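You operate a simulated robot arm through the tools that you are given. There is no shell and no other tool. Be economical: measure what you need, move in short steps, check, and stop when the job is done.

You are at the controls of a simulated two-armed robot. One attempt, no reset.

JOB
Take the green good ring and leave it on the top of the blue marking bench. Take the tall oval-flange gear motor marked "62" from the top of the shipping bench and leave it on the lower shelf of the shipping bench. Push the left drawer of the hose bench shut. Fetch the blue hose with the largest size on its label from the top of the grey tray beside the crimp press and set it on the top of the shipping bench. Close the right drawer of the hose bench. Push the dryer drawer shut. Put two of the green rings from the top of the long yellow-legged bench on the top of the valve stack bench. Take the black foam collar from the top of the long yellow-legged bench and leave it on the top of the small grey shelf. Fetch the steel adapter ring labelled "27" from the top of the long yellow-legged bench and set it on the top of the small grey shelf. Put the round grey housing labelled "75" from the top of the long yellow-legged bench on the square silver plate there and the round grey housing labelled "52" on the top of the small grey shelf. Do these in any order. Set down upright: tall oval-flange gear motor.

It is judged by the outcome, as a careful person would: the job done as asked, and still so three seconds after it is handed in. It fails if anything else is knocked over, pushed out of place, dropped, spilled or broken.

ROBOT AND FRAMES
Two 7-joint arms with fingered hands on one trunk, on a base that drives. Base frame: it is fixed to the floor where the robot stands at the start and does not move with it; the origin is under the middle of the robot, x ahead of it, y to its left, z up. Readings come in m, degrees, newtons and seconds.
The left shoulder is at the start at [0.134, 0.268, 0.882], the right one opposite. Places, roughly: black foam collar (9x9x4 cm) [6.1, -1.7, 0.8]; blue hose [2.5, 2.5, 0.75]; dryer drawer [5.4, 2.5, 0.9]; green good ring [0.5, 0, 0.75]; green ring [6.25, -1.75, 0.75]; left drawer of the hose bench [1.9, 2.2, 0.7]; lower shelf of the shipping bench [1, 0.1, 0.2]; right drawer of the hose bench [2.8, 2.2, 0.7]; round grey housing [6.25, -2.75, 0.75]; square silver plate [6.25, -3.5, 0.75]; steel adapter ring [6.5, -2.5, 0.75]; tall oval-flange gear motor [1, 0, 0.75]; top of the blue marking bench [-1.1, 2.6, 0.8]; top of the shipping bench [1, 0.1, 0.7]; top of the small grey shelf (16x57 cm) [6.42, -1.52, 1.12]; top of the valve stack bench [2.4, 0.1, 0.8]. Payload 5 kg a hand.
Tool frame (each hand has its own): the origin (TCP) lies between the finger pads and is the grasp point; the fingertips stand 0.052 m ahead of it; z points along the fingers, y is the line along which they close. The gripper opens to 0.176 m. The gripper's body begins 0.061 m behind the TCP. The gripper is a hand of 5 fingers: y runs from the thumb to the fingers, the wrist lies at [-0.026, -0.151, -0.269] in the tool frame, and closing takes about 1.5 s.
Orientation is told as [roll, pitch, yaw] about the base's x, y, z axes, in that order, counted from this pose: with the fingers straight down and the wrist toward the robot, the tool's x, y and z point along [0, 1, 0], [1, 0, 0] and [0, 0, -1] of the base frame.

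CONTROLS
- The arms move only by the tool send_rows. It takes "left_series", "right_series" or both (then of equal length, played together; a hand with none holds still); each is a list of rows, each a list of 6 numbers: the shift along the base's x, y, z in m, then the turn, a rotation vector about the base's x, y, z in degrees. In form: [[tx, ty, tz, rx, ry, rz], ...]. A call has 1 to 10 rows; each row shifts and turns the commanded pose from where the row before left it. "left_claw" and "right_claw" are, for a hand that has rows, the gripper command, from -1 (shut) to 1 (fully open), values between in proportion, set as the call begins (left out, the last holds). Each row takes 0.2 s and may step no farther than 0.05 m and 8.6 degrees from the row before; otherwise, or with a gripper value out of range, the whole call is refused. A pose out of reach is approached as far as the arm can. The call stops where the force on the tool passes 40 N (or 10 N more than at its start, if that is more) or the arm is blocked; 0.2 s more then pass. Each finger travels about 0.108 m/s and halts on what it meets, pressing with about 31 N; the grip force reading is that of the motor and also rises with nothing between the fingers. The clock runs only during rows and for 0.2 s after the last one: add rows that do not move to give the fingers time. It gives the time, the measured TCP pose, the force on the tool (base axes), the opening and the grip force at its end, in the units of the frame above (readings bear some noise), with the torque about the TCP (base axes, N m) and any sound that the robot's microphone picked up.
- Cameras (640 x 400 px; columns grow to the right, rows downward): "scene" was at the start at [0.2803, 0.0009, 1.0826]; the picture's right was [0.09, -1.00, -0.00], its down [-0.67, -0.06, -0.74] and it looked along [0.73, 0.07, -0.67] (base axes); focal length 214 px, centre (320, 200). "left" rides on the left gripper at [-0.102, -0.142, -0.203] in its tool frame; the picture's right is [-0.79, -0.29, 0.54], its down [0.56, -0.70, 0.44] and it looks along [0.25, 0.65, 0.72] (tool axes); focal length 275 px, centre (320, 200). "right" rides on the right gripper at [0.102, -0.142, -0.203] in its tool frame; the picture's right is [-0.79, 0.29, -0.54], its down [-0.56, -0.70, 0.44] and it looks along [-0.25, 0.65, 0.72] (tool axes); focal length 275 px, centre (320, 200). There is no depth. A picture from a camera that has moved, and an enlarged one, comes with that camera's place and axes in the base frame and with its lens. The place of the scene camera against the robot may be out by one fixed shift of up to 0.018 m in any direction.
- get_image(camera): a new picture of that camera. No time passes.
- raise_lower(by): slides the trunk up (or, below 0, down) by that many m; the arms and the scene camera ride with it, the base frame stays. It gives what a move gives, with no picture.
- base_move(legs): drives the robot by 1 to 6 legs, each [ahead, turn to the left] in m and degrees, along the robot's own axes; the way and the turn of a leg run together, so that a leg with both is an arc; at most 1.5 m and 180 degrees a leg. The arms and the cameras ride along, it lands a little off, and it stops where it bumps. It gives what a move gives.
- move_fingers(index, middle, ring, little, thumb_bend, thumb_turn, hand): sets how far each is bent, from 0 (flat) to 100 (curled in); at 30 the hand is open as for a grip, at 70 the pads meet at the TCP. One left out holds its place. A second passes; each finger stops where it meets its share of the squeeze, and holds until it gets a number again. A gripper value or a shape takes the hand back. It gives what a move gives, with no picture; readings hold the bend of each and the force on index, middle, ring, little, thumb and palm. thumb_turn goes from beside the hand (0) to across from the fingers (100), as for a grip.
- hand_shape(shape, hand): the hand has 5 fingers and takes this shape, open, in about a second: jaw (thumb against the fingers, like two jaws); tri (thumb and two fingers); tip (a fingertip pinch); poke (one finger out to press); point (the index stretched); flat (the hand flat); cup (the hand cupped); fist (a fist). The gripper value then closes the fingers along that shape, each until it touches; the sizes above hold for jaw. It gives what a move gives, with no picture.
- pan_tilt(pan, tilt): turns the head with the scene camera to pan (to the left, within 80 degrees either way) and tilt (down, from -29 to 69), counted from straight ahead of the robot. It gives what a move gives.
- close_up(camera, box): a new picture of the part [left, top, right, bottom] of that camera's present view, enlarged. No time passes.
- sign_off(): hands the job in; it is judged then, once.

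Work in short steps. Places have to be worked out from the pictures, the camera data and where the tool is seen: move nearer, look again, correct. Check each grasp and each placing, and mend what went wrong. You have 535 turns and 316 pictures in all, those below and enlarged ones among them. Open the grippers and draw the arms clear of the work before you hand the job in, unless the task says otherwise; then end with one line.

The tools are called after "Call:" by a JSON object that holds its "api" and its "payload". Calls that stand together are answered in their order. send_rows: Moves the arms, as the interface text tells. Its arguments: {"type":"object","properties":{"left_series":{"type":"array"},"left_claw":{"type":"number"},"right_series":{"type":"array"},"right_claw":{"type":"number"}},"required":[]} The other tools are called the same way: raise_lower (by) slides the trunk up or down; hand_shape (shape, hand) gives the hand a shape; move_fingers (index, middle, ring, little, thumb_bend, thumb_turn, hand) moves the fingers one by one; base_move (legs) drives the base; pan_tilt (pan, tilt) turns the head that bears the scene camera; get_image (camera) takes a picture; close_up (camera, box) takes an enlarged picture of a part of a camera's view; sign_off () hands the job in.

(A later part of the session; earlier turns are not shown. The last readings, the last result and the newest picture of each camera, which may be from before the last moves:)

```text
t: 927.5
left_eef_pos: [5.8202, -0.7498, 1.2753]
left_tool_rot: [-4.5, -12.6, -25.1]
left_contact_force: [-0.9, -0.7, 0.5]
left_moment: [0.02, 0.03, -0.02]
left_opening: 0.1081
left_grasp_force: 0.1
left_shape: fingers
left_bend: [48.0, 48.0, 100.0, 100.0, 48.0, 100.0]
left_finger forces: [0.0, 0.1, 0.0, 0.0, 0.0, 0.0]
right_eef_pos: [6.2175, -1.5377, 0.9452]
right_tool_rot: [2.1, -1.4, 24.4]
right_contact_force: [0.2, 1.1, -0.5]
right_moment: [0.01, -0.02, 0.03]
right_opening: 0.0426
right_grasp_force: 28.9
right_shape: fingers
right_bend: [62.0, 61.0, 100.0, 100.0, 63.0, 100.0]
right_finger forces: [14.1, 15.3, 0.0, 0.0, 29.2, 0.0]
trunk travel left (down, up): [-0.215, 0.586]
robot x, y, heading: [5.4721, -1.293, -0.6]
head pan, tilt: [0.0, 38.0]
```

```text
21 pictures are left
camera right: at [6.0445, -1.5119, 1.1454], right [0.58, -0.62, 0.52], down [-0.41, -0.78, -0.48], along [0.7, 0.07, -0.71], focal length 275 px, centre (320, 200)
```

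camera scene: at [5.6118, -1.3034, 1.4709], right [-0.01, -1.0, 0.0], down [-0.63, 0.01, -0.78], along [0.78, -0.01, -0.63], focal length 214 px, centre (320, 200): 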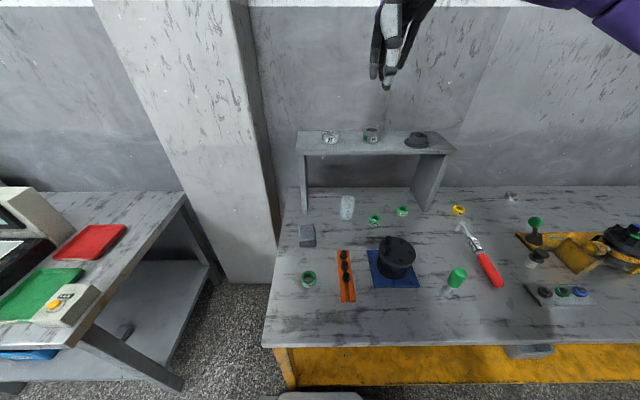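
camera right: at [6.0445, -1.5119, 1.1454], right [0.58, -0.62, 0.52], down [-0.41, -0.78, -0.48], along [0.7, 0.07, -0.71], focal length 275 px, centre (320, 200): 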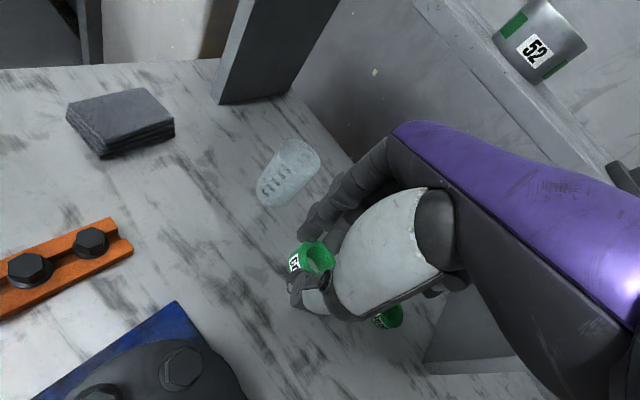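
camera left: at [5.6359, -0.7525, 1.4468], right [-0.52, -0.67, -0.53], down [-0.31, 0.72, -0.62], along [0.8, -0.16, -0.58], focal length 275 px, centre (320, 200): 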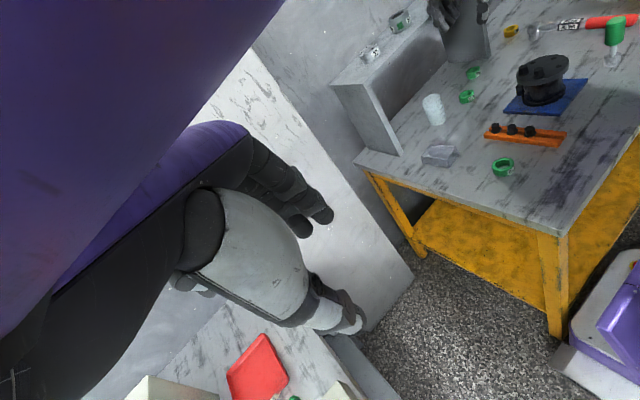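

Ring A is held. I'll lift it clear and drive to the valve stack bench.

Call:
{"api": "send_rows", "payload": {"right_series": [[-0.01, 0, 0.03, 0, 0, 0], [0, 0, 0.04, 0, 0, 0], [0, 0, 0.045, 0, 0, 0], [0, 0, 0.045, 0, 0, 0], [0, 0, 0.045, 0, 0, 0], [-0.03, 0, 0.03, 0, 0, -8], [-0.03, -0.02, 0, 0, 0, -8], [0, -0.02, 0, 0, 0, -8], [0, 0, 0, 0, 0, 0]]}}

Call:
{"api": "base_move", "payload": {"legs": [[-0.2, 0], [-0.2, 0], [0, 45], [0, 45], [0.35, 0], [0.35, 0]]}}

Call:
{"api": "base_move", "payload": {"legs": [[0.35, 0], [0.35, 0], [0, 45], [0, 45], [0.35, 0], [0.35, 0]]}}

Call:
{"api": "get_image", "payload": {"camera": "scene"}}

```text
t: 929.5
left_eef_pos: [5.82, -0.7493, 1.2757]
left_tool_rot: [-4.4, -12.8, -25.1]
left_contact_force: [0.3, -0.9, 1.1]
left_moment: [0.07, 0.02, -0.01]
left_opening: 0.108
left_grasp_force: 0.0
left_shape: fingers
left_bend: [48.0, 48.0, 100.0, 100.0, 48.0, 100.0]
left_finger forces: [0.0, 0.1, 0.1, 0.1, 0.0, 0.1]
right_eef_pos: [6.1488, -1.5795, 1.1802]
right_tool_rot: [2.1, -1.4, 0.3]
right_contact_force: [0.9, -0.3, -0.1]
right_moment: [0.05, 0.03, -0.01]
right_opening: 0.0426
right_grasp_force: 29.3
right_shape: fingers
right_bend: [62.0, 61.0, 100.0, 100.0, 63.0, 100.0]
right_finger forces: [14.1, 15.3, 0.1, 0.0, 29.1, 0.0]
trunk travel left (down, up): [-0.215, 0.586]
robot x, y, heading: [5.4697, -1.2943, -0.5]
head pan, tilt: [0.0, 38.0]
```

```text
t: 944.2
left_eef_pos: [4.5365, -0.2419, 1.2691]
left_tool_rot: [-3.9, -12.2, 65.7]
left_contact_force: [0.5, 1.2, -1.2]
left_moment: [-0.1, -0.05, -0.07]
left_opening: 0.1082
left_grasp_force: 0.1
left_shape: fingers
left_bend: [48.0, 48.0, 100.0, 100.0, 48.0, 100.0]
left_finger forces: [0.0, 0.0, 0.0, 0.1, 0.1, 0.1]
right_eef_pos: [5.3685, 0.0828, 1.1795]
right_tool_rot: [1.8, -1.3, 90.2]
right_contact_force: [-1.0, 0.5, -1.0]
right_moment: [-0.1, -0.03, 0.0]
right_opening: 0.0421
right_grasp_force: 28.6
right_shape: fingers
right_bend: [62.0, 61.0, 100.0, 100.0, 63.0, 100.0]
right_finger forces: [14.0, 15.3, 0.0, 0.0, 28.0, 0.1]
trunk travel left (down, up): [-0.215, 0.586]
robot x, y, heading: [5.0796, -0.5908, 89.0]
head pan, tilt: [0.0, 38.0]
```

```text
t: 960.8
left_eef_pos: [4.0527, -0.4345, 1.2672]
left_tool_rot: [-3.3, -12.3, 156.6]
left_contact_force: [-1.0, -0.3, -0.6]
left_moment: [0.0, -0.09, -0.02]
left_opening: 0.108
left_grasp_force: 0.0
left_shape: fingers
left_bend: [48.0, 48.0, 100.0, 100.0, 48.0, 100.0]
left_finger forces: [0.0, 0.0, 0.1, 0.0, 0.1, 0.0]
right_eef_pos: [3.7332, 0.4032, 1.1887]
right_tool_rot: [1.9, -2.1, -179.9]
right_contact_force: [0.5, 0.0, -1.0]
right_moment: [-0.01, -0.06, 0.04]
right_opening: 0.0416
right_grasp_force: 28.1
right_shape: fingers
right_bend: [61.0, 61.0, 100.0, 100.0, 64.0, 100.0]
right_finger forces: [13.7, 15.0, 0.0, 0.0, 26.8, 0.0]
trunk travel left (down, up): [-0.215, 0.586]
robot x, y, heading: [4.3907, 0.1087, 178.9]
head pan, tilt: [0.0, 38.0]
```

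```text
20 pictures are left
camera scene: at [4.2013, 0.117, 1.2677], right [0.12, 0.99, 0.0], down [0.6, -0.07, -0.8], along [-0.79, 0.09, -0.6], focal length 214 px, centre (320, 200)
```

scene: 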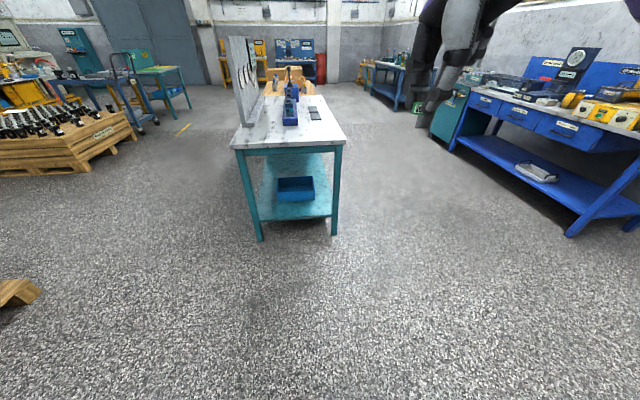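

The valve stack bench's near end (x≈3.1) is clear. I'll approach.

Call:
{"api": "base_move", "payload": {"legs": [[0.33, 0], [0.33, 0]]}}

Call:
{"api": "send_rows", "payload": {"right_series": [[0, 0, 0, 0, 0, 0], [-0.01, -0.02, 0, 0, 0, 0], [-0.02, -0.035, 0, 0, 0, 0], [-0.02, -0.04, 0, 0, 0, 0], [-0.02, -0.04, -0.01, 0, 0, 0], [-0.02, -0.035, -0.03, 0, 0, 0], [-0.01, -0.02, -0.04, 0, 0, 0], [0, 0, -0.04, 0, 0, 0], [0, 0, -0.04, 0, 0, 0], [0, 0, 0, 0, 0, 0]]}}

Call:
{"api": "get_image", "payload": {"camera": "right"}}

```text
t: 965.9
left_eef_pos: [3.4036, -0.4211, 1.2696]
left_tool_rot: [-3.2, -12.5, 156.5]
left_contact_force: [-0.5, -0.2, -0.3]
left_moment: [0.03, -0.06, -0.03]
left_opening: 0.1082
left_grasp_force: 0.1
left_shape: fingers
left_bend: [48.0, 48.0, 100.0, 100.0, 48.0, 100.0]
left_finger forces: [0.0, 0.0, 0.1, 0.0, 0.0, 0.1]
right_eef_pos: [3.0859, 0.4159, 1.1967]
right_tool_rot: [1.9, -2.9, -180.0]
right_contact_force: [0.3, 0.1, 0.0]
right_moment: [0.0, -0.04, -0.01]
right_opening: 0.0419
right_grasp_force: 28.1
right_shape: fingers
right_bend: [61.0, 60.0, 100.0, 100.0, 64.0, 100.0]
right_finger forces: [14.1, 15.1, 0.0, 0.0, 27.5, 0.0]
trunk travel left (down, up): [-0.215, 0.586]
robot x, y, heading: [3.7309, 0.1233, 178.8]
head pan, tilt: [0.0, 38.0]
```

```text
refused: row 6 steps farther than a row can; nothing moved
```

```text
19 pictures are left
camera right: at [3.2383, 0.321, 1.3936], right [-0.26, 0.81, 0.53], down [0.68, 0.54, -0.49], along [-0.69, 0.23, -0.69], focal length 275 px, centre (320, 200)
```

right: 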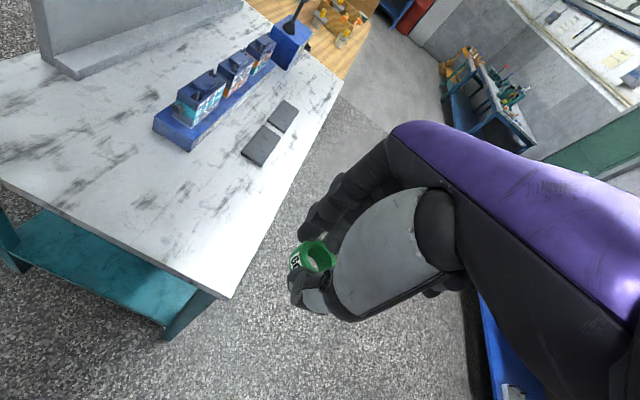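

Call:
{"api": "send_rows", "payload": {"right_series": [[0, 0, 0, 0, 0, 0], [-0.02, -0.02, 0, 0, 0, 0], [-0.03, -0.035, 0, 0, 0, 0], [-0.03, -0.035, 0, 0, 0, 0], [-0.03, -0.035, 0, 0, 0, 0], [-0.03, -0.035, 0, 0, 0, 0], [-0.03, -0.03, -0.02, 0, 0, 0], [-0.016, -0.01, -0.04, 0, 0, 0], [0, 0, -0.045, 0, 0, 0], [0, 0, -0.045, 0, 0, 0]]}}

Call:
{"api": "send_rows", "payload": {"right_series": [[0, 0, -0.04, 0, 0, 0], [0, 0, -0.04, 0, 0, 0], [0, 0, -0.03, 0, 0, 0], [0, 0, -0.02, 0, 0, 0], [0, 0, 0, 0, 0, 0]]}}

Call:
{"api": "get_image", "payload": {"camera": "right"}}

```text
t: 968.1
left_eef_pos: [3.4133, -0.4214, 1.2673]
left_tool_rot: [-3.5, -11.7, 156.5]
left_contact_force: [-0.9, -0.3, -0.4]
left_moment: [-0.05, -0.22, -0.06]
left_opening: 0.1081
left_grasp_force: 0.0
left_shape: fingers
left_bend: [48.0, 48.0, 100.0, 100.0, 48.0, 100.0]
left_finger forces: [0.0, 0.0, 0.0, 0.0, 0.0, 0.0]
right_eef_pos: [2.916, 0.2182, 1.055]
right_tool_rot: [2.0, -3.6, 180.0]
right_contact_force: [-1.8, 0.6, 0.1]
right_moment: [-0.08, -0.17, 0.06]
right_opening: 0.0416
right_grasp_force: 28.4
right_shape: fingers
right_bend: [61.0, 60.0, 100.0, 100.0, 64.0, 100.0]
right_finger forces: [14.1, 15.2, 0.0, 0.0, 27.6, 0.0]
trunk travel left (down, up): [-0.215, 0.586]
robot x, y, heading: [3.7285, 0.1255, 178.9]
head pan, tilt: [0.0, 38.0]
```

```text
t: 969.3
left_eef_pos: [3.4147, -0.4211, 1.2686]
left_tool_rot: [-3.5, -11.8, 156.7]
left_contact_force: [0.4, -0.9, 0.1]
left_moment: [-0.02, 0.04, 0.02]
left_opening: 0.1082
left_grasp_force: 0.0
left_shape: fingers
left_bend: [48.0, 48.0, 100.0, 100.0, 48.0, 100.0]
left_finger forces: [0.1, 0.0, 0.1, 0.0, 0.1, 0.0]
right_eef_pos: [2.9161, 0.2152, 0.9266]
right_tool_rot: [1.8, -3.7, -180.0]
right_contact_force: [-0.7, -0.3, -1.0]
right_moment: [0.03, 0.03, -0.01]
right_opening: 0.0414
right_grasp_force: 28.7
right_shape: fingers
right_bend: [61.0, 60.0, 100.0, 100.0, 64.0, 100.0]
right_finger forces: [14.1, 15.0, 0.0, 0.0, 27.4, 0.1]
trunk travel left (down, up): [-0.215, 0.586]
robot x, y, heading: [3.7293, 0.1259, 178.8]
head pan, tilt: [0.0, 38.0]
```

```text
18 pictures are left
camera right: at [3.0719, 0.1202, 1.1207], right [-0.25, 0.81, 0.53], down [0.67, 0.54, -0.5], along [-0.7, 0.23, -0.68], focal length 275 px, centre (320, 200)
```

right: 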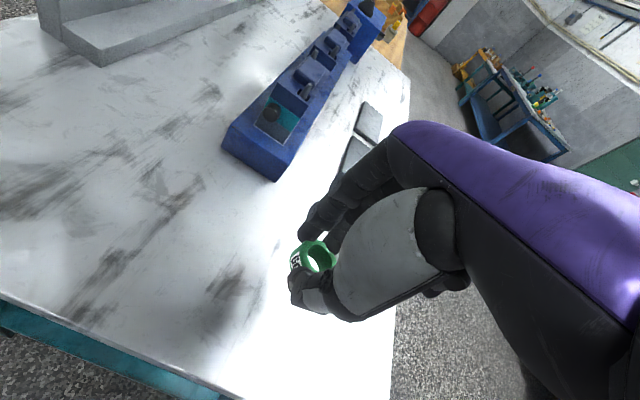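

Call:
{"api": "send_rows", "payload": {"right_series": [[0, -0.02, -0.015, 0, -3, 0], [0, 0, -0.015, 0, 0, 0], [0, 0, -0.01, 0, 0, 0], [0, 0, -0.006, 0, 0, 0], [0, 0, 0, 0, 0, 0]]}}

Call:
{"api": "send_rows", "payload": {"right_series": [[0, 0, -0.005, 0, 0, 0], [0, 0, -0.005, 0, 0, 0], [0, 0, 0, 0, 0, 0]]}}

```text
t: 970.5
left_eef_pos: [3.414, -0.4209, 1.2671]
left_tool_rot: [-3.5, -11.8, 156.6]
left_contact_force: [0.9, 0.9, -0.1]
left_moment: [-0.05, 0.02, 0.02]
left_opening: 0.1081
left_grasp_force: 0.1
left_shape: fingers
left_bend: [48.0, 48.0, 100.0, 100.0, 48.0, 100.0]
left_finger forces: [0.0, 0.1, 0.0, 0.1, 0.0, 0.0]
right_eef_pos: [2.9157, 0.1964, 0.8794]
right_tool_rot: [1.8, -0.6, -179.9]
right_contact_force: [0.0, -0.2, -0.5]
right_moment: [-0.01, 0.01, 0.0]
right_opening: 0.0418
right_grasp_force: 28.7
right_shape: fingers
right_bend: [61.0, 60.0, 100.0, 100.0, 64.0, 100.0]
right_finger forces: [14.1, 15.1, 0.0, 0.0, 27.4, 0.0]
trunk travel left (down, up): [-0.215, 0.586]
robot x, y, heading: [3.7298, 0.1213, 179.0]
head pan, tilt: [0.0, 38.0]
```

```text
t: 971.3
left_eef_pos: [3.4151, -0.4222, 1.2685]
left_tool_rot: [-3.5, -11.8, 156.6]
left_contact_force: [-0.6, 0.3, 0.1]
left_moment: [-0.02, -0.02, 0.02]
left_opening: 0.1083
left_grasp_force: 0.1
left_shape: fingers
left_bend: [48.0, 48.0, 100.0, 100.0, 48.0, 100.0]
left_finger forces: [0.0, 0.1, 0.0, 0.1, 0.0, 0.0]
right_eef_pos: [2.9173, 0.1962, 0.8696]
right_tool_rot: [1.8, -0.8, -180.0]
right_contact_force: [-0.5, 0.4, -0.6]
right_moment: [-0.03, -0.03, 0.0]
right_opening: 0.0415
right_grasp_force: 28.1
right_shape: fingers
right_bend: [61.0, 60.0, 100.0, 100.0, 64.0, 100.0]
right_finger forces: [14.1, 15.0, 0.0, 0.0, 27.4, 0.0]
trunk travel left (down, up): [-0.215, 0.586]
robot x, y, heading: [3.7242, 0.1231, 179.0]
head pan, tilt: [0.0, 38.0]
```

Call:
{"api": "send_rows", "payload": {"right_series": [[0, 0, -0.005, 0, 0, 0], [0, 0, -0.004, 0, 0, 0], [0, 0, 0, 0, 0, 0]]}}

Call:
{"api": "send_rows", "payload": {"right_series": [[0, 0, -0.004, 0, 0, 0], [0, 0, -0.004, 0, 0, 0], [0, 0, 0, 0, 0, 0]]}}

```text
t: 972.1
left_eef_pos: [3.4163, -0.4205, 1.2681]
left_tool_rot: [-3.6, -11.9, 156.6]
left_contact_force: [0.6, -0.5, 0.6]
left_moment: [0.04, 0.0, 0.0]
left_opening: 0.1082
left_grasp_force: 0.0
left_shape: fingers
left_bend: [48.0, 48.0, 100.0, 100.0, 48.0, 100.0]
left_finger forces: [0.0, 0.1, 0.0, 0.0, 0.1, 0.0]
right_eef_pos: [2.9172, 0.1948, 0.8621]
right_tool_rot: [1.9, -0.9, -180.0]
right_contact_force: [0.1, -1.3, 17.3]
right_moment: [0.03, 0.41, 0.04]
right_opening: 0.0414
right_grasp_force: 30.9
right_shape: fingers
right_bend: [61.0, 60.0, 100.0, 100.0, 64.0, 100.0]
right_finger forces: [13.7, 16.3, 0.0, 0.0, 30.9, 0.0]
trunk travel left (down, up): [-0.215, 0.586]
robot x, y, heading: [3.7283, 0.1262, 178.8]
head pan, tilt: [0.0, 38.0]
```

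```text
t: 973.0
left_eef_pos: [3.4277, -0.4222, 1.265]
left_tool_rot: [-3.9, -11.2, 156.8]
left_contact_force: [1.7, -0.5, -0.1]
left_moment: [0.13, 0.23, 0.1]
left_opening: 0.1084
left_grasp_force: 0.1
left_shape: fingers
left_bend: [48.0, 48.0, 100.0, 100.0, 48.0, 100.0]
left_finger forces: [0.0, 0.1, 0.0, 0.0, 0.0, 0.0]
right_eef_pos: [2.9281, 0.1959, 0.8671]
right_tool_rot: [1.9, -1.8, -180.1]
right_contact_force: [0.6, 1.3, -1.2]
right_moment: [-0.13, 0.11, 0.0]
right_opening: 0.042
right_grasp_force: 28.7
right_shape: fingers
right_bend: [62.0, 60.0, 100.0, 100.0, 64.0, 100.0]
right_finger forces: [14.4, 15.4, 0.0, 0.0, 27.5, 0.0]
trunk travel left (down, up): [-0.215, 0.586]
robot x, y, heading: [3.7278, 0.1222, 179.1]
head pan, tilt: [0.0, 38.0]
stopped in row 3 (right hand): the force on the tool passed its limit at 41 N (the readings are from after the stop); the commanded pose is now the measured one
```

Call:
{"api": "send_rows", "payload": {"right_series": [[0, 0, -0.004, 0, 0, 0], [0, 0, 0, 0, 0, 0]]}}

Call:
{"api": "move_fingers", "payload": {"hand": "right", "index": 50, "middle": 50, "thumb_bend": 50}}

Call:
{"api": "send_rows", "payload": {"right_series": [[0, 0, 0.01, 0, 0, 0], [0, 0, 0.02, 0, 0, 0], [0, 0, 0.04, 0, 0, 0], [0, 0, 0.045, 0, 0, 0], [0, 0, 0.045, 0, 0, 0], [0, 0, 0.045, 0, 0, 0], [0, 0, 0.045, 0, 0, 0], [0.02, 0.03, 0.03, 0, 0, 0], [0.03, 0.03, 0, 0, 0, 0], [0, 0, 0, 0, 0, 0]]}}

Call:
{"api": "get_image", "payload": {"camera": "right"}}

```text
t: 973.6
left_eef_pos: [3.4252, -0.4224, 1.266]
left_tool_rot: [-3.9, -11.1, 156.7]
left_contact_force: [-0.3, -0.2, -0.8]
left_moment: [-0.02, -0.05, -0.01]
left_opening: 0.1082
left_grasp_force: 0.1
left_shape: fingers
left_bend: [48.0, 48.0, 100.0, 100.0, 48.0, 100.0]
left_finger forces: [0.0, 0.0, 0.1, 0.0, 0.0, 0.0]
right_eef_pos: [2.9278, 0.1956, 0.8613]
right_tool_rot: [2.0, -1.7, -179.9]
right_contact_force: [-0.1, -0.2, 0.0]
right_moment: [-0.05, -0.04, -0.01]
right_opening: 0.0421
right_grasp_force: 28.6
right_shape: fingers
right_bend: [62.0, 60.0, 100.0, 100.0, 64.0, 100.0]
right_finger forces: [14.4, 15.4, 0.1, 0.1, 27.5, 0.0]
trunk travel left (down, up): [-0.215, 0.586]
robot x, y, heading: [3.7273, 0.1209, 178.9]
head pan, tilt: [0.0, 38.0]
```

```text
t: 974.6
left_eef_pos: [3.4257, -0.4211, 1.2661]
left_tool_rot: [-3.7, -11.1, 156.7]
left_contact_force: [-0.8, -0.2, 0.2]
left_moment: [0.01, -0.02, -0.01]
left_opening: 0.1079
left_grasp_force: 0.1
left_shape: fingers
left_bend: [48.0, 48.0, 100.0, 100.0, 48.0, 100.0]
left_finger forces: [0.0, 0.0, 0.1, 0.1, 0.0, 0.0]
right_eef_pos: [2.9262, 0.195, 0.8618]
right_tool_rot: [1.9, -1.7, -179.9]
right_contact_force: [0.6, -0.2, 0.5]
right_moment: [-0.03, 0.01, 0.04]
right_opening: 0.0989
right_grasp_force: 0.1
right_shape: fingers
right_bend: [50.0, 50.0, 100.0, 100.0, 50.0, 100.0]
right_finger forces: [0.1, 0.0, 0.0, 0.1, 0.1, 0.0]
trunk travel left (down, up): [-0.215, 0.586]
robot x, y, heading: [3.7283, 0.125, 179.2]
head pan, tilt: [0.0, 38.0]
```

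```text
t: 976.8
left_eef_pos: [3.4261, -0.4216, 1.2648]
left_tool_rot: [-3.8, -11.2, 156.7]
left_contact_force: [-1.2, 0.6, -0.2]
left_moment: [0.03, -0.04, -0.01]
left_opening: 0.1084
left_grasp_force: 0.1
left_shape: fingers
left_bend: [48.0, 48.0, 100.0, 100.0, 48.0, 100.0]
left_finger forces: [0.0, 0.0, 0.0, 0.0, 0.0, 0.0]
right_eef_pos: [2.9767, 0.2559, 1.1424]
right_tool_rot: [1.9, -1.6, -179.9]
right_contact_force: [-0.5, -0.8, 0.1]
right_moment: [0.08, -0.01, 0.01]
right_opening: 0.0991
right_grasp_force: 0.0
right_shape: fingers
right_bend: [50.0, 50.0, 100.0, 100.0, 50.0, 100.0]
right_finger forces: [0.0, 0.0, 0.0, 0.0, 0.1, 0.0]
trunk travel left (down, up): [-0.215, 0.586]
robot x, y, heading: [3.7248, 0.1236, 178.8]
head pan, tilt: [0.0, 38.0]
```

```text
17 pictures are left
camera right: at [3.1248, 0.1607, 1.3419], right [-0.27, 0.81, 0.52], down [0.69, 0.54, -0.48], along [-0.67, 0.23, -0.7], focal length 275 px, centre (320, 200)
```

right: 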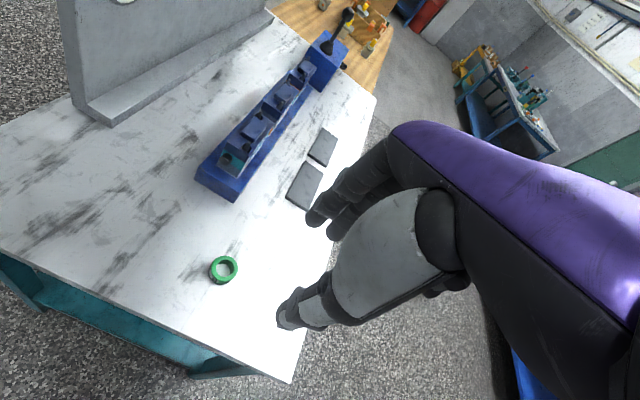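

Ring A is on the valve stack bench. Now back for ring C at the front-left of the yellow bench.

Call:
{"api": "base_move", "payload": {"legs": [[-0.3, 0], [0, 60], [0, 60], [0, 60], [0.5, 0], [0.5, 0]]}}

Call:
{"api": "base_move", "payload": {"legs": [[0, -45], [0, -45], [0.4, 0], [0.4, 0], [0.4, 0]]}}

Call:
{"api": "base_move", "payload": {"legs": [[0, 45], [0, 45], [0.12, 0]]}}

Call:
{"api": "get_image", "payload": {"camera": "scene"}}

```text
t: 998.4
left_eef_pos: [5.3397, 0.6368, 1.261]
left_tool_rot: [-2.2, -11.1, -22.2]
left_contact_force: [0.9, 0.6, 1.1]
left_moment: [-0.03, 0.07, -0.02]
left_opening: 0.1082
left_grasp_force: 0.0
left_shape: fingers
left_bend: [48.0, 48.0, 100.0, 100.0, 48.0, 100.0]
left_finger forces: [0.0, 0.0, 0.1, 0.0, 0.0, 0.1]
right_eef_pos: [5.7846, -0.0479, 1.1407]
right_tool_rot: [1.9, -1.6, -0.4]
right_contact_force: [-0.2, 0.6, -0.5]
right_moment: [0.02, 0.06, 0.01]
right_opening: 0.0992
right_grasp_force: 0.1
right_shape: fingers
right_bend: [50.0, 50.0, 100.0, 100.0, 50.0, 100.0]
right_finger forces: [0.0, 0.1, 0.0, 0.0, 0.1, 0.0]
trunk travel left (down, up): [-0.215, 0.586]
robot x, y, heading: [5.0286, 0.0894, -1.7]
head pan, tilt: [0.0, 38.0]
```

```text
t: 1013.5
left_eef_pos: [5.5401, -1.4067, 1.2578]
left_tool_rot: [-1.5, -10.8, -111.4]
left_contact_force: [0.4, -0.6, -0.6]
left_moment: [0.1, -0.07, -0.03]
left_opening: 0.1082
left_grasp_force: 0.1
left_shape: fingers
left_bend: [48.0, 48.0, 100.0, 100.0, 48.0, 100.0]
left_finger forces: [0.0, 0.1, 0.1, 0.1, 0.0, 0.1]
right_eef_pos: [4.8502, -1.8476, 1.1511]
right_tool_rot: [1.8, -2.4, -90.5]
right_contact_force: [0.0, -0.6, -0.8]
right_moment: [0.02, -0.1, 0.05]
right_opening: 0.0996
right_grasp_force: 0.1
right_shape: fingers
right_bend: [50.0, 50.0, 100.0, 100.0, 50.0, 100.0]
right_finger forces: [0.0, 0.0, 0.0, 0.0, 0.0, 0.0]
trunk travel left (down, up): [-0.215, 0.586]
robot x, y, heading: [4.9979, -1.1095, -91.5]
head pan, tilt: [0.0, 38.0]
```

```text
t: 1021.1
left_eef_pos: [5.3949, -0.5608, 1.2551]
left_tool_rot: [-0.9, -11.1, -20.6]
left_contact_force: [-0.8, 5.5, -3.7]
left_moment: [-0.77, -0.1, -0.17]
left_opening: 0.1084
left_grasp_force: 0.1
left_shape: fingers
left_bend: [48.0, 48.0, 100.0, 100.0, 48.0, 100.0]
left_finger forces: [0.0, 0.0, 0.1, 0.0, 0.0, 0.1]
right_eef_pos: [5.8369, -1.2444, 1.1603]
right_tool_rot: [1.5, -3.2, 0.0]
right_contact_force: [0.6, 8.3, -0.1]
right_moment: [-0.85, 0.02, -0.17]
right_opening: 0.0995
right_grasp_force: 0.1
right_shape: fingers
right_bend: [50.0, 50.0, 100.0, 100.0, 50.0, 100.0]
right_finger forces: [0.1, 0.0, 0.1, 0.0, 0.0, 0.0]
trunk travel left (down, up): [-0.215, 0.586]
robot x, y, heading: [5.1166, -1.1219, -1.2]
head pan, tilt: [0.0, 38.0]
```

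```text
16 pictures are left
camera scene: at [5.3215, -1.1321, 1.2642], right [-0.04, -1.0, 0.0], down [-0.64, 0.02, -0.77], along [0.77, -0.03, -0.64], focal length 214 px, centre (320, 200)
```

scene: 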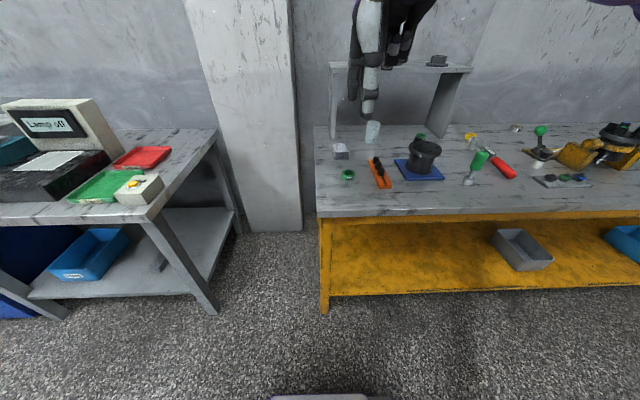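

Ring C is at ≈(6.0,-1.264). I'll move the right hand above it.

Call:
{"api": "send_rows", "payload": {"right_series": [[0, 0, 0, 0, 0, 0], [0.025, -0.003, 0, 0, 2, 0], [0.035, -0.004, 0, 0, 0, 0], [0.035, -0.004, -0.02, 0, 0, 0], [0.035, -0.004, -0.03, 0, 0, 0], [0.03, -0.004, -0.035, 0, 0, 0], [0, 0, -0.045, 0, 0, 0], [0, 0, -0.045, 0, 0, 0], [0, 0, -0.04, 0, 0, 0], [0, 0, 0, 0, 0, 0]]}}

Call:
{"api": "get_image", "payload": {"camera": "right"}}

```text
t: 1023.3
left_eef_pos: [5.381, -0.5647, 1.259]
left_tool_rot: [-0.8, -11.0, -20.8]
left_contact_force: [-0.7, 0.5, -0.5]
left_moment: [-0.04, -0.06, 0.01]
left_opening: 0.1083
left_grasp_force: 0.1
left_shape: fingers
left_bend: [48.0, 48.0, 100.0, 100.0, 48.0, 100.0]
left_finger forces: [0.0, 0.0, 0.1, 0.0, 0.0, 0.0]
right_eef_pos: [5.9811, -1.2689, 0.9554]
right_tool_rot: [1.8, -2.0, 0.0]
right_contact_force: [-1.4, -0.2, 0.5]
right_moment: [-0.03, -0.01, -0.03]
right_opening: 0.0994
right_grasp_force: 0.1
right_shape: fingers
right_bend: [50.0, 50.0, 100.0, 100.0, 50.0, 100.0]
right_finger forces: [0.0, 0.1, 0.0, 0.0, 0.0, 0.0]
trunk travel left (down, up): [-0.215, 0.586]
robot x, y, heading: [5.1167, -1.1255, -1.2]
head pan, tilt: [0.0, 38.0]
```

```text
15 pictures are left
camera right: at [5.8327, -1.1725, 1.1544], right [0.27, -0.81, 0.53], down [-0.69, -0.54, -0.48], along [0.68, -0.23, -0.7], focal length 275 px, centre (320, 200)
```

right: 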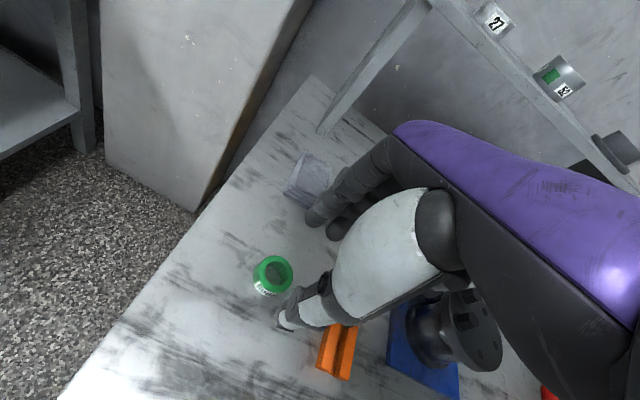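

Call:
{"api": "send_rows", "payload": {"right_series": [[0.007, 0.007, -0.01, 0, 0, 0], [0.006, 0.006, -0.03, 0, 0, 0], [0, 0, -0.03, 0, 0, 0], [0, 0, -0.017, 0, 0, 0], [0, 0, 0, 0, 0, 0]]}}

Call:
{"api": "get_image", "payload": {"camera": "right"}}

```text
t: 1024.5
left_eef_pos: [5.38, -0.5648, 1.259]
left_tool_rot: [-0.8, -11.0, -20.7]
left_contact_force: [-0.1, 0.8, 0.4]
left_moment: [-0.04, -0.03, 0.01]
left_opening: 0.1084
left_grasp_force: 0.1
left_shape: fingers
left_bend: [48.0, 48.0, 100.0, 100.0, 48.0, 100.0]
left_finger forces: [0.1, 0.0, 0.0, 0.0, 0.0, 0.0]
right_eef_pos: [5.9949, -1.2539, 0.8683]
right_tool_rot: [1.9, -1.9, 0.0]
right_contact_force: [-0.2, 0.5, -0.9]
right_moment: [-0.04, 0.0, -0.03]
right_opening: 0.0995
right_grasp_force: 0.1
right_shape: fingers
right_bend: [50.0, 50.0, 100.0, 100.0, 50.0, 100.0]
right_finger forces: [0.0, 0.1, 0.1, 0.0, 0.1, 0.1]
trunk travel left (down, up): [-0.215, 0.586]
robot x, y, heading: [5.115, -1.1271, -1.0]
head pan, tilt: [0.0, 38.0]
```

```text
14 pictures are left
camera right: at [5.8457, -1.1591, 1.0669], right [0.27, -0.81, 0.53], down [-0.69, -0.54, -0.48], along [0.68, -0.23, -0.7], focal length 275 px, centre (320, 200)
```

right: 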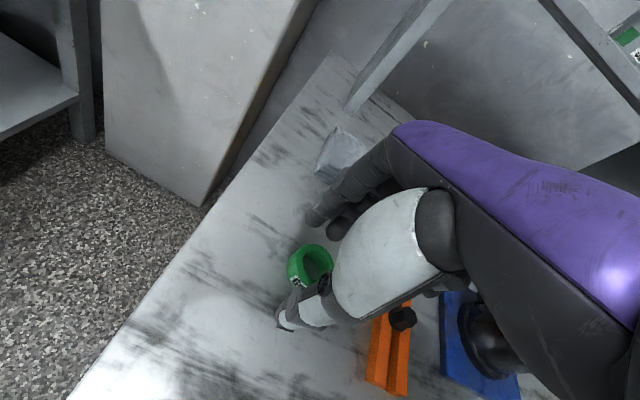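

Call:
{"api": "send_rows", "payload": {"right_series": [[0, 0, -0.004, 0, 0, 0], [0, 0, 0, 0, 0, 0]]}}

Call:
{"api": "move_fingers", "payload": {"hand": "right", "index": 90, "middle": 90, "thumb_bend": 95}}

Call:
{"api": "send_rows", "payload": {"right_series": [[0, 0, 0, 0, 0, 0], [0, 0, 0.01, 0, 0, 0], [0, 0, 0.03, 0, 0, 0], [0, 0, 0.04, 0, 0, 0], [0, 0, 0.045, 0, 0, 0], [0, 0, 0.045, 0, 0, 0], [-0.02, 0, 0.045, 0, 0, 0], [-0.03, 0, 0.045, 0, 0, 0], [-0.03, 0, 0.045, 0, 0, 0], [0, 0, 0, 0, 0, 0]]}}

Call:
{"api": "get_image", "payload": {"camera": "right"}}

```text
t: 1025.1
left_eef_pos: [5.3808, -0.5656, 1.2596]
left_tool_rot: [-0.8, -11.1, -20.7]
left_contact_force: [0.1, 0.3, 0.0]
left_moment: [-0.01, -0.03, -0.02]
left_opening: 0.1082
left_grasp_force: 0.0
left_shape: fingers
left_bend: [48.0, 48.0, 100.0, 100.0, 48.0, 100.0]
left_finger forces: [0.0, 0.0, 0.1, 0.0, 0.0, 0.0]
right_eef_pos: [5.9953, -1.2544, 0.8634]
right_tool_rot: [1.8, -1.9, 0.0]
right_contact_force: [0.0, 0.4, 0.0]
right_moment: [-0.01, 0.0, -0.02]
right_opening: 0.0994
right_grasp_force: 0.1
right_shape: fingers
right_bend: [50.0, 50.0, 100.0, 100.0, 50.0, 100.0]
right_finger forces: [0.1, 0.0, 0.0, 0.1, 0.1, 0.0]
trunk travel left (down, up): [-0.215, 0.586]
robot x, y, heading: [5.1122, -1.1238, -1.0]
head pan, tilt: [0.0, 38.0]
```

```text
t: 1026.1
left_eef_pos: [5.3809, -0.5645, 1.2575]
left_tool_rot: [-0.8, -11.0, -20.7]
left_contact_force: [0.5, 0.3, -0.8]
left_moment: [-0.03, 0.0, 0.02]
left_opening: 0.1083
left_grasp_force: 0.0
left_shape: fingers
left_bend: [48.0, 48.0, 100.0, 100.0, 48.0, 100.0]
left_finger forces: [0.0, 0.0, 0.0, 0.1, 0.0, 0.0]
right_eef_pos: [5.9955, -1.2542, 0.8634]
right_tool_rot: [1.8, -2.0, 0.0]
right_contact_force: [0.3, -0.2, 1.5]
right_moment: [0.0, -0.08, 0.02]
right_opening: 0.0437
right_grasp_force: 28.6
right_shape: fingers
right_bend: [62.0, 61.0, 100.0, 100.0, 63.0, 100.0]
right_finger forces: [14.0, 14.4, 0.1, 0.1, 28.1, 0.1]
trunk travel left (down, up): [-0.215, 0.586]
robot x, y, heading: [5.1149, -1.126, -1.4]
head pan, tilt: [0.0, 38.0]
```

```text
refused: row 8 steps farther than a row can; nothing moved
```

```text
13 pictures are left
camera right: at [5.8461, -1.1592, 1.0626], right [0.27, -0.81, 0.52], down [-0.69, -0.54, -0.48], along [0.68, -0.23, -0.7], focal length 275 px, centre (320, 200)
```

right: 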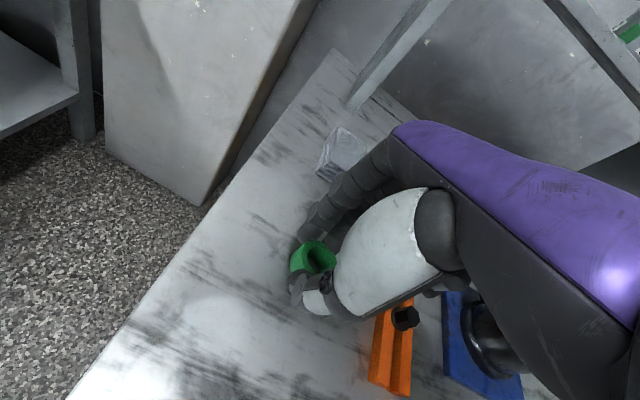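

Gripped. Lifting with valid steps.

Call:
{"api": "send_rows", "payload": {"right_series": [[0, 0, 0.01, 0, 0, 0], [0, 0, 0.03, 0, 0, 0], [0, 0, 0.04, 0, 0, 0], [0, 0, 0.045, 0, 0, 0], [0, 0, 0.045, 0, 0, 0], [0, 0, 0.045, 0, 0, 0], [-0.02, 0, 0.04, 0, 0, 0], [-0.03, -0.01, 0.03, 0, 0, 0], [-0.03, -0.02, 0.02, 0, 0, 0], [0, 0, 0, 0, 0, 0]]}}

Call:
{"api": "base_move", "payload": {"legs": [[-0.1, 0], [0, 45], [0, 45], [0.4, 0], [0.4, 0], [0.4, 0]]}}

Call:
{"api": "base_move", "payload": {"legs": [[0, 45], [0, 45], [0.33, 0], [0.33, 0], [0.33, 0], [0.3, 0]]}}

Call:
{"api": "get_image", "payload": {"camera": "right"}}

```text
t: 1028.3
left_eef_pos: [5.3822, -0.5659, 1.2578]
left_tool_rot: [-1.0, -10.8, -20.7]
left_contact_force: [1.1, 1.9, 0.5]
left_moment: [-0.08, 0.1, -0.05]
left_opening: 0.1083
left_grasp_force: 0.0
left_shape: fingers
left_bend: [48.0, 48.0, 100.0, 100.0, 48.0, 100.0]
left_finger forces: [0.1, 0.0, 0.1, 0.1, 0.1, 0.1]
right_eef_pos: [5.9157, -1.283, 1.1669]
right_tool_rot: [1.7, -1.9, 0.0]
right_contact_force: [0.8, 0.2, -1.2]
right_moment: [-0.1, 0.09, -0.04]
right_opening: 0.0437
right_grasp_force: 28.1
right_shape: fingers
right_bend: [62.0, 61.0, 100.0, 100.0, 63.0, 100.0]
right_finger forces: [13.7, 14.3, 0.1, 0.0, 28.0, 0.0]
trunk travel left (down, up): [-0.215, 0.586]
robot x, y, heading: [5.1145, -1.1242, -1.2]
head pan, tilt: [0.0, 38.0]
```

```text
t: 1044.3
left_eef_pos: [4.4706, 0.3373, 1.2568]
left_tool_rot: [0.1, -10.9, 70.2]
left_contact_force: [-1.6, -0.2, -1.2]
left_moment: [0.05, -0.14, -0.01]
left_opening: 0.1083
left_grasp_force: 0.2
left_shape: fingers
left_bend: [48.0, 48.0, 100.0, 100.0, 48.0, 100.0]
left_finger forces: [0.0, 0.0, 0.0, 0.1, 0.0, 0.0]
right_eef_pos: [5.1868, 0.8743, 1.1684]
right_tool_rot: [1.7, -1.9, 90.4]
right_contact_force: [-0.2, 0.1, -0.2]
right_moment: [-0.06, -0.06, 0.0]
right_opening: 0.0429
right_grasp_force: 27.3
right_shape: fingers
right_bend: [62.0, 61.0, 100.0, 100.0, 63.0, 100.0]
right_finger forces: [13.6, 14.5, 0.0, 0.0, 26.8, 0.0]
trunk travel left (down, up): [-0.215, 0.586]
robot x, y, heading: [5.0333, 0.0704, 89.1]
head pan, tilt: [0.0, 38.0]
```

```text
t: 1060.2
left_eef_pos: [3.4841, -0.4482, 1.256]
left_tool_rot: [1.0, -10.7, 159.8]
left_contact_force: [-0.4, -0.6, -0.3]
left_moment: [0.01, -0.08, -0.01]
left_opening: 0.108
left_grasp_force: 0.0
left_shape: fingers
left_bend: [48.0, 48.0, 100.0, 100.0, 48.0, 100.0]
left_finger forces: [0.1, 0.0, 0.1, 0.1, 0.1, 0.0]
right_eef_pos: [2.9609, 0.2763, 1.1775]
right_tool_rot: [1.7, -2.6, 179.5]
right_contact_force: [-0.8, 0.7, -2.2]
right_moment: [0.01, -0.12, -0.01]
right_opening: 0.0426
right_grasp_force: 26.7
right_shape: fingers
right_bend: [61.0, 61.0, 100.0, 100.0, 64.0, 100.0]
right_finger forces: [13.2, 14.4, 0.0, 0.0, 25.4, 0.1]
trunk travel left (down, up): [-0.215, 0.586]
robot x, y, heading: [3.7441, 0.111, 178.2]
head pan, tilt: [0.0, 38.0]
```

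```text
12 pictures are left
camera right: at [3.1108, 0.1788, 1.3749], right [-0.26, 0.81, 0.53], down [0.69, 0.54, -0.49], along [-0.68, 0.24, -0.69], focal length 275 px, centre (320, 200)
```

right: 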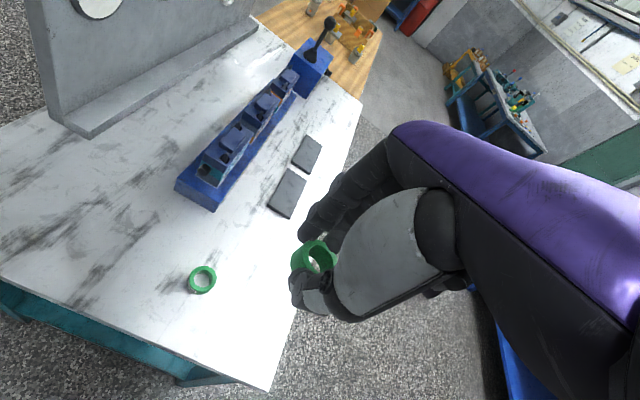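

I'll place ring C next to ring A at ≈(2.94,0.31).

Call:
{"api": "send_rows", "payload": {"right_series": [[0, 0, 0, 0, 0, 0], [-0.01, 0.015, -0.02, 0, -2, 0], [-0.01, 0.02, -0.035, 0, 0, 0], [0, 0, -0.045, 0, 0, 0], [0, 0, -0.045, 0, 0, 0], [0, 0, -0.045, 0, 0, 0], [0, 0, -0.045, 0, 0, 0], [0, 0, -0.035, 0, 0, 0], [0, 0, -0.02, 0, 0, 0], [0, 0, 0, 0, 0, 0]]}}

Call:
{"api": "get_image", "payload": {"camera": "right"}}

```text
t: 1062.4
left_eef_pos: [3.4986, -0.4488, 1.2565]
left_tool_rot: [1.0, -10.7, 159.8]
left_contact_force: [0.4, -0.1, 0.6]
left_moment: [0.01, 0.01, 0.02]
left_opening: 0.1079
left_grasp_force: 0.0
left_shape: fingers
left_bend: [48.0, 48.0, 100.0, 100.0, 48.0, 100.0]
left_finger forces: [0.0, 0.0, 0.1, 0.0, 0.1, 0.0]
right_eef_pos: [2.9573, 0.313, 0.8993]
right_tool_rot: [1.7, -1.4, 179.5]
right_contact_force: [0.3, 0.4, 0.1]
right_moment: [-0.02, 0.03, 0.0]
right_opening: 0.0425
right_grasp_force: 26.1
right_shape: fingers
right_bend: [61.0, 61.0, 100.0, 100.0, 64.0, 100.0]
right_finger forces: [13.3, 14.5, 0.0, 0.0, 25.4, 0.0]
trunk travel left (down, up): [-0.215, 0.586]
robot x, y, heading: [3.7456, 0.1076, 178.3]
head pan, tilt: [0.0, 38.0]
```

```text
11 pictures are left
camera right: at [3.103, 0.2146, 1.0989], right [-0.27, 0.81, 0.52], down [0.7, 0.54, -0.48], along [-0.67, 0.24, -0.71], focal length 275 px, centre (320, 200)
```

right: 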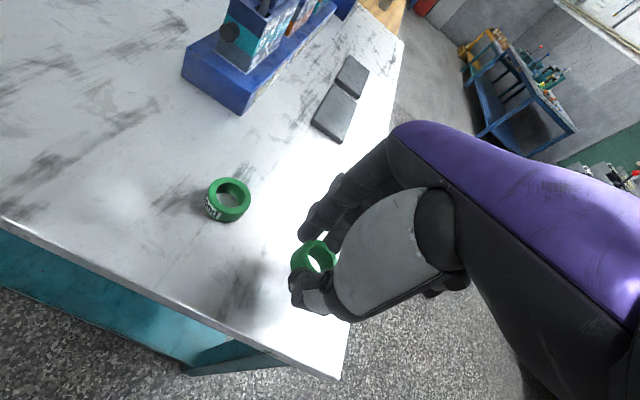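

Call:
{"api": "send_rows", "payload": {"right_series": [[-0.015, -0.007, -0.005, 0, 0, 0], [-0.015, -0.008, -0.01, 0, 0, 0], [0, 0, -0.01, 0, 0, 0], [0, 0, -0.006, 0, 0, 0], [0, 0, 0, 0, 0, 0]]}}

Call:
{"api": "send_rows", "payload": {"right_series": [[0, 0, -0.004, 0, 0, 0], [0, 0, -0.003, 0, 0, 0], [0, 0, 0, 0, 0, 0]]}}

```text
t: 1063.6
left_eef_pos: [3.4987, -0.4484, 1.2571]
left_tool_rot: [1.0, -10.7, 159.8]
left_contact_force: [-0.6, 1.1, -0.4]
left_moment: [-0.02, 0.05, 0.02]
left_opening: 0.1082
left_grasp_force: 0.0
left_shape: fingers
left_bend: [48.0, 48.0, 100.0, 100.0, 48.0, 100.0]
left_finger forces: [0.1, 0.0, 0.0, 0.1, 0.0, 0.0]
right_eef_pos: [2.9267, 0.2958, 0.869]
right_tool_rot: [1.7, -1.5, 179.5]
right_contact_force: [0.5, 0.2, 0.1]
right_moment: [0.0, 0.0, -0.01]
right_opening: 0.0424
right_grasp_force: 26.7
right_shape: fingers
right_bend: [61.0, 61.0, 100.0, 100.0, 64.0, 100.0]
right_finger forces: [13.3, 14.5, 0.1, 0.0, 25.3, 0.0]
trunk travel left (down, up): [-0.215, 0.586]
robot x, y, heading: [3.7452, 0.1078, 178.1]
head pan, tilt: [0.0, 38.0]
```

```text
t: 1064.4
left_eef_pos: [3.5001, -0.4492, 1.2566]
left_tool_rot: [1.0, -10.8, 159.8]
left_contact_force: [0.3, 0.0, 0.1]
left_moment: [0.05, 0.04, 0.01]
left_opening: 0.1083
left_grasp_force: 0.1
left_shape: fingers
left_bend: [48.0, 48.0, 100.0, 100.0, 48.0, 100.0]
left_finger forces: [0.0, 0.1, 0.0, 0.0, 0.0, 0.0]
right_eef_pos: [2.9266, 0.295, 0.8631]
right_tool_rot: [1.6, -1.5, 179.4]
right_contact_force: [1.9, -0.6, 11.9]
right_moment: [0.11, 0.24, -0.03]
right_opening: 0.0425
right_grasp_force: 28.2
right_shape: fingers
right_bend: [61.0, 60.0, 100.0, 100.0, 64.0, 100.0]
right_finger forces: [12.6, 15.2, 0.1, 0.1, 28.7, 0.1]
trunk travel left (down, up): [-0.215, 0.586]
robot x, y, heading: [3.7436, 0.1084, 178.2]
head pan, tilt: [0.0, 38.0]
```

Contact (12 N). I'll open and lift.

Call:
{"api": "move_fingers", "payload": {"hand": "right", "index": 50, "middle": 50, "thumb_bend": 50}}

Call:
{"api": "send_rows", "payload": {"right_series": [[0, 0, 0.01, 0, 0, 0], [0, 0, 0.02, 0, 0, 0], [0, 0, 0.04, 0, 0, 0], [0, 0, 0.045, 0, 0, 0], [0, 0, 0.045, 0, 0, 0], [0, 0, 0.045, 0, 0, 0], [0, 0, 0.045, 0, 0, 0], [0.02, 0.03, 0.03, 0, 0, 0], [0.03, 0.03, 0, 0, 0, 0], [0, 0, 0, 0, 0, 0]]}}

Call:
{"api": "get_image", "payload": {"camera": "right"}}

```text
t: 1065.4
left_eef_pos: [3.4973, -0.449, 1.2577]
left_tool_rot: [1.0, -10.7, 159.8]
left_contact_force: [-0.2, 0.2, 0.6]
left_moment: [0.0, 0.01, 0.01]
left_opening: 0.1084
left_grasp_force: 0.0
left_shape: fingers
left_bend: [48.0, 48.0, 100.0, 100.0, 48.0, 100.0]
left_finger forces: [0.0, 0.0, 0.0, 0.0, 0.1, 0.1]
right_eef_pos: [2.9265, 0.2968, 0.8611]
right_tool_rot: [1.7, -1.4, 179.5]
right_contact_force: [0.5, 0.1, 0.9]
right_moment: [0.02, 0.04, -0.02]
right_opening: 0.0991
right_grasp_force: 0.6
right_shape: fingers
right_bend: [50.0, 50.0, 100.0, 100.0, 50.0, 100.0]
right_finger forces: [0.0, 1.0, 0.0, 0.0, 0.1, 0.0]
trunk travel left (down, up): [-0.215, 0.586]
robot x, y, heading: [3.7418, 0.11, 178.3]
head pan, tilt: [0.0, 38.0]
```

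```text
t: 1067.6
left_eef_pos: [3.4981, -0.4485, 1.2569]
left_tool_rot: [1.0, -10.6, 159.9]
left_contact_force: [-0.2, -0.7, -0.3]
left_moment: [0.08, 0.03, -0.03]
left_opening: 0.1081
left_grasp_force: 0.0
left_shape: fingers
left_bend: [48.0, 48.0, 100.0, 100.0, 48.0, 100.0]
left_finger forces: [0.1, 0.0, 0.1, 0.1, 0.0, 0.0]
right_eef_pos: [2.9762, 0.3545, 1.1394]
right_tool_rot: [1.6, -1.3, 179.5]
right_contact_force: [-0.4, -1.1, -0.8]
right_moment: [0.06, -0.02, -0.02]
right_opening: 0.0992
right_grasp_force: 0.0
right_shape: fingers
right_bend: [50.0, 50.0, 100.0, 100.0, 50.0, 100.0]
right_finger forces: [0.0, 0.0, 0.0, 0.1, 0.1, 0.0]
trunk travel left (down, up): [-0.215, 0.586]
robot x, y, heading: [3.7431, 0.1108, 178.3]
head pan, tilt: [0.0, 38.0]
```

```text
10 pictures are left
camera right: at [3.1222, 0.2572, 1.3406], right [-0.27, 0.81, 0.52], down [0.7, 0.54, -0.47], along [-0.67, 0.24, -0.71], focal length 275 px, centre (320, 200)
```

right: 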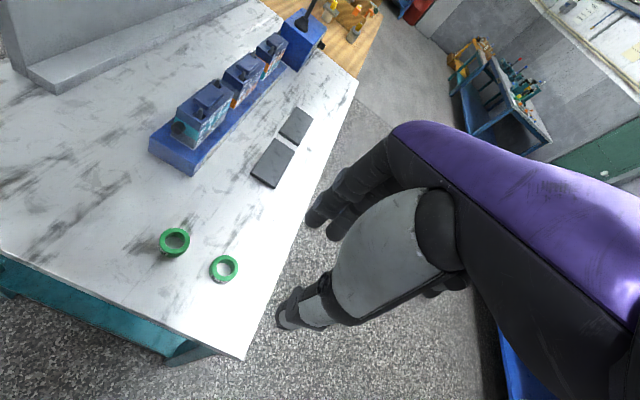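

Both rings are on the valve stack bench. I'll open both hands, back clear of the work, and take a last look.

Call:
{"api": "hand_shape", "payload": {"hand": "right", "shape": "jaw"}}

Call:
{"api": "hand_shape", "payload": {"hand": "left", "shape": "jaw"}}

Call:
{"api": "base_move", "payload": {"legs": [[-0.3, 0], [-0.2, 0]]}}

Call:
{"api": "pan_tilt", "payload": {"pan": 0, "tilt": 20}}

Call:
{"api": "get_image", "payload": {"camera": "scene"}}

```text
t: 1068.5
left_eef_pos: [3.4983, -0.4493, 1.2582]
left_tool_rot: [1.0, -10.7, 159.8]
left_contact_force: [0.3, 0.6, 0.6]
left_moment: [-0.02, 0.0, 0.01]
left_opening: 0.1083
left_grasp_force: 0.0
left_shape: fingers
left_bend: [48.0, 48.0, 100.0, 100.0, 48.0, 100.0]
left_finger forces: [0.0, 0.0, 0.1, 0.0, 0.0, 0.0]
right_eef_pos: [2.9763, 0.3545, 1.14]
right_tool_rot: [1.7, -1.4, 179.4]
right_contact_force: [-0.1, -0.5, -0.2]
right_moment: [0.01, 0.01, 0.01]
right_opening: 0.1755
right_grasp_force: 0.0
right_shape: jaw
right_bend: [30.0, 30.0, 30.0, 30.0, 30.0, 98.0]
right_finger forces: [0.1, 0.0, 0.1, 0.1, 0.0, 0.0]
trunk travel left (down, up): [-0.215, 0.586]
robot x, y, heading: [3.7418, 0.1073, 178.3]
head pan, tilt: [0.0, 38.0]
```

```text
t: 1069.4
left_eef_pos: [3.499, -0.4487, 1.2572]
left_tool_rot: [0.9, -10.6, 159.8]
left_contact_force: [-0.6, -0.5, 0.1]
left_moment: [0.03, 0.02, -0.02]
left_opening: 0.1759
left_grasp_force: 0.0
left_shape: jaw
left_bend: [30.0, 30.0, 30.0, 30.0, 30.0, 98.0]
left_finger forces: [0.0, 0.0, 0.1, 0.0, 0.1, 0.0]
right_eef_pos: [2.9757, 0.3545, 1.1409]
right_tool_rot: [1.7, -1.4, 179.4]
right_contact_force: [0.8, 0.1, 0.0]
right_moment: [0.02, -0.02, 0.01]
right_opening: 0.1755
right_grasp_force: 0.1
right_shape: jaw
right_bend: [30.0, 30.0, 30.0, 30.0, 30.0, 98.0]
right_finger forces: [0.1, 0.0, 0.0, 0.1, 0.0, 0.1]
trunk travel left (down, up): [-0.215, 0.586]
robot x, y, heading: [3.739, 0.1081, 178.2]
head pan, tilt: [0.0, 38.0]
```

```text
t: 1073.6
left_eef_pos: [3.9988, -0.4628, 1.2563]
left_tool_rot: [1.0, -10.8, 159.7]
left_contact_force: [0.5, -0.1, 1.0]
left_moment: [0.0, 0.12, 0.03]
left_opening: 0.176
left_grasp_force: 0.0
left_shape: jaw
left_bend: [30.0, 30.0, 30.0, 30.0, 30.0, 98.0]
left_finger forces: [0.0, 0.0, 0.0, 0.1, 0.1, 0.1]
right_eef_pos: [3.4788, 0.3402, 1.1406]
right_tool_rot: [1.6, -1.4, 179.3]
right_contact_force: [0.9, 0.8, 1.3]
right_moment: [0.05, 0.12, -0.03]
right_opening: 0.1756
right_grasp_force: 0.1
right_shape: jaw
right_bend: [30.0, 30.0, 30.0, 30.0, 30.0, 98.0]
right_finger forces: [0.0, 0.0, 0.0, 0.0, 0.1, 0.0]
trunk travel left (down, up): [-0.215, 0.586]
robot x, y, heading: [4.2425, 0.0943, 178.2]
head pan, tilt: [0.0, 38.0]
```

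```text
t: 1074.4
left_eef_pos: [4.0081, -0.4644, 1.2555]
left_tool_rot: [0.6, -9.9, 159.7]
left_contact_force: [-1.1, -0.6, 0.2]
left_moment: [0.01, -0.09, 0.0]
left_opening: 0.1759
left_grasp_force: 0.0
left_shape: jaw
left_bend: [30.0, 30.0, 30.0, 30.0, 30.0, 97.0]
left_finger forces: [0.0, 0.0, 0.0, 0.0, 0.0, 0.0]
right_eef_pos: [3.4918, 0.34, 1.1499]
right_tool_rot: [1.6, -2.2, 179.2]
right_contact_force: [-0.8, -0.3, -0.6]
right_moment: [-0.02, -0.07, 0.01]
right_opening: 0.1757
right_grasp_force: 0.0
right_shape: jaw
right_bend: [30.0, 30.0, 30.0, 30.0, 30.0, 98.0]
right_finger forces: [0.0, 0.0, 0.0, 0.0, 0.0, 0.1]
trunk travel left (down, up): [-0.215, 0.586]
robot x, y, heading: [4.2465, 0.093, 178.0]
head pan, tilt: [0.0, 20.0]
```

```text
9 pictures are left
camera scene: at [4.0493, 0.1008, 1.2872], right [0.11, 0.99, 0.0], down [0.42, -0.05, -0.91], along [-0.9, 0.1, -0.42], focal length 214 px, centre (320, 200)
```

scene: 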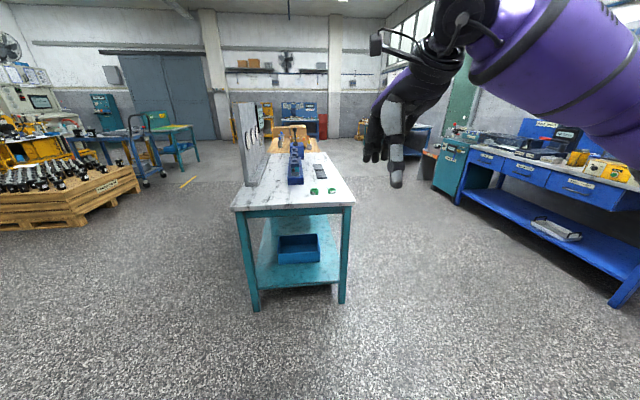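

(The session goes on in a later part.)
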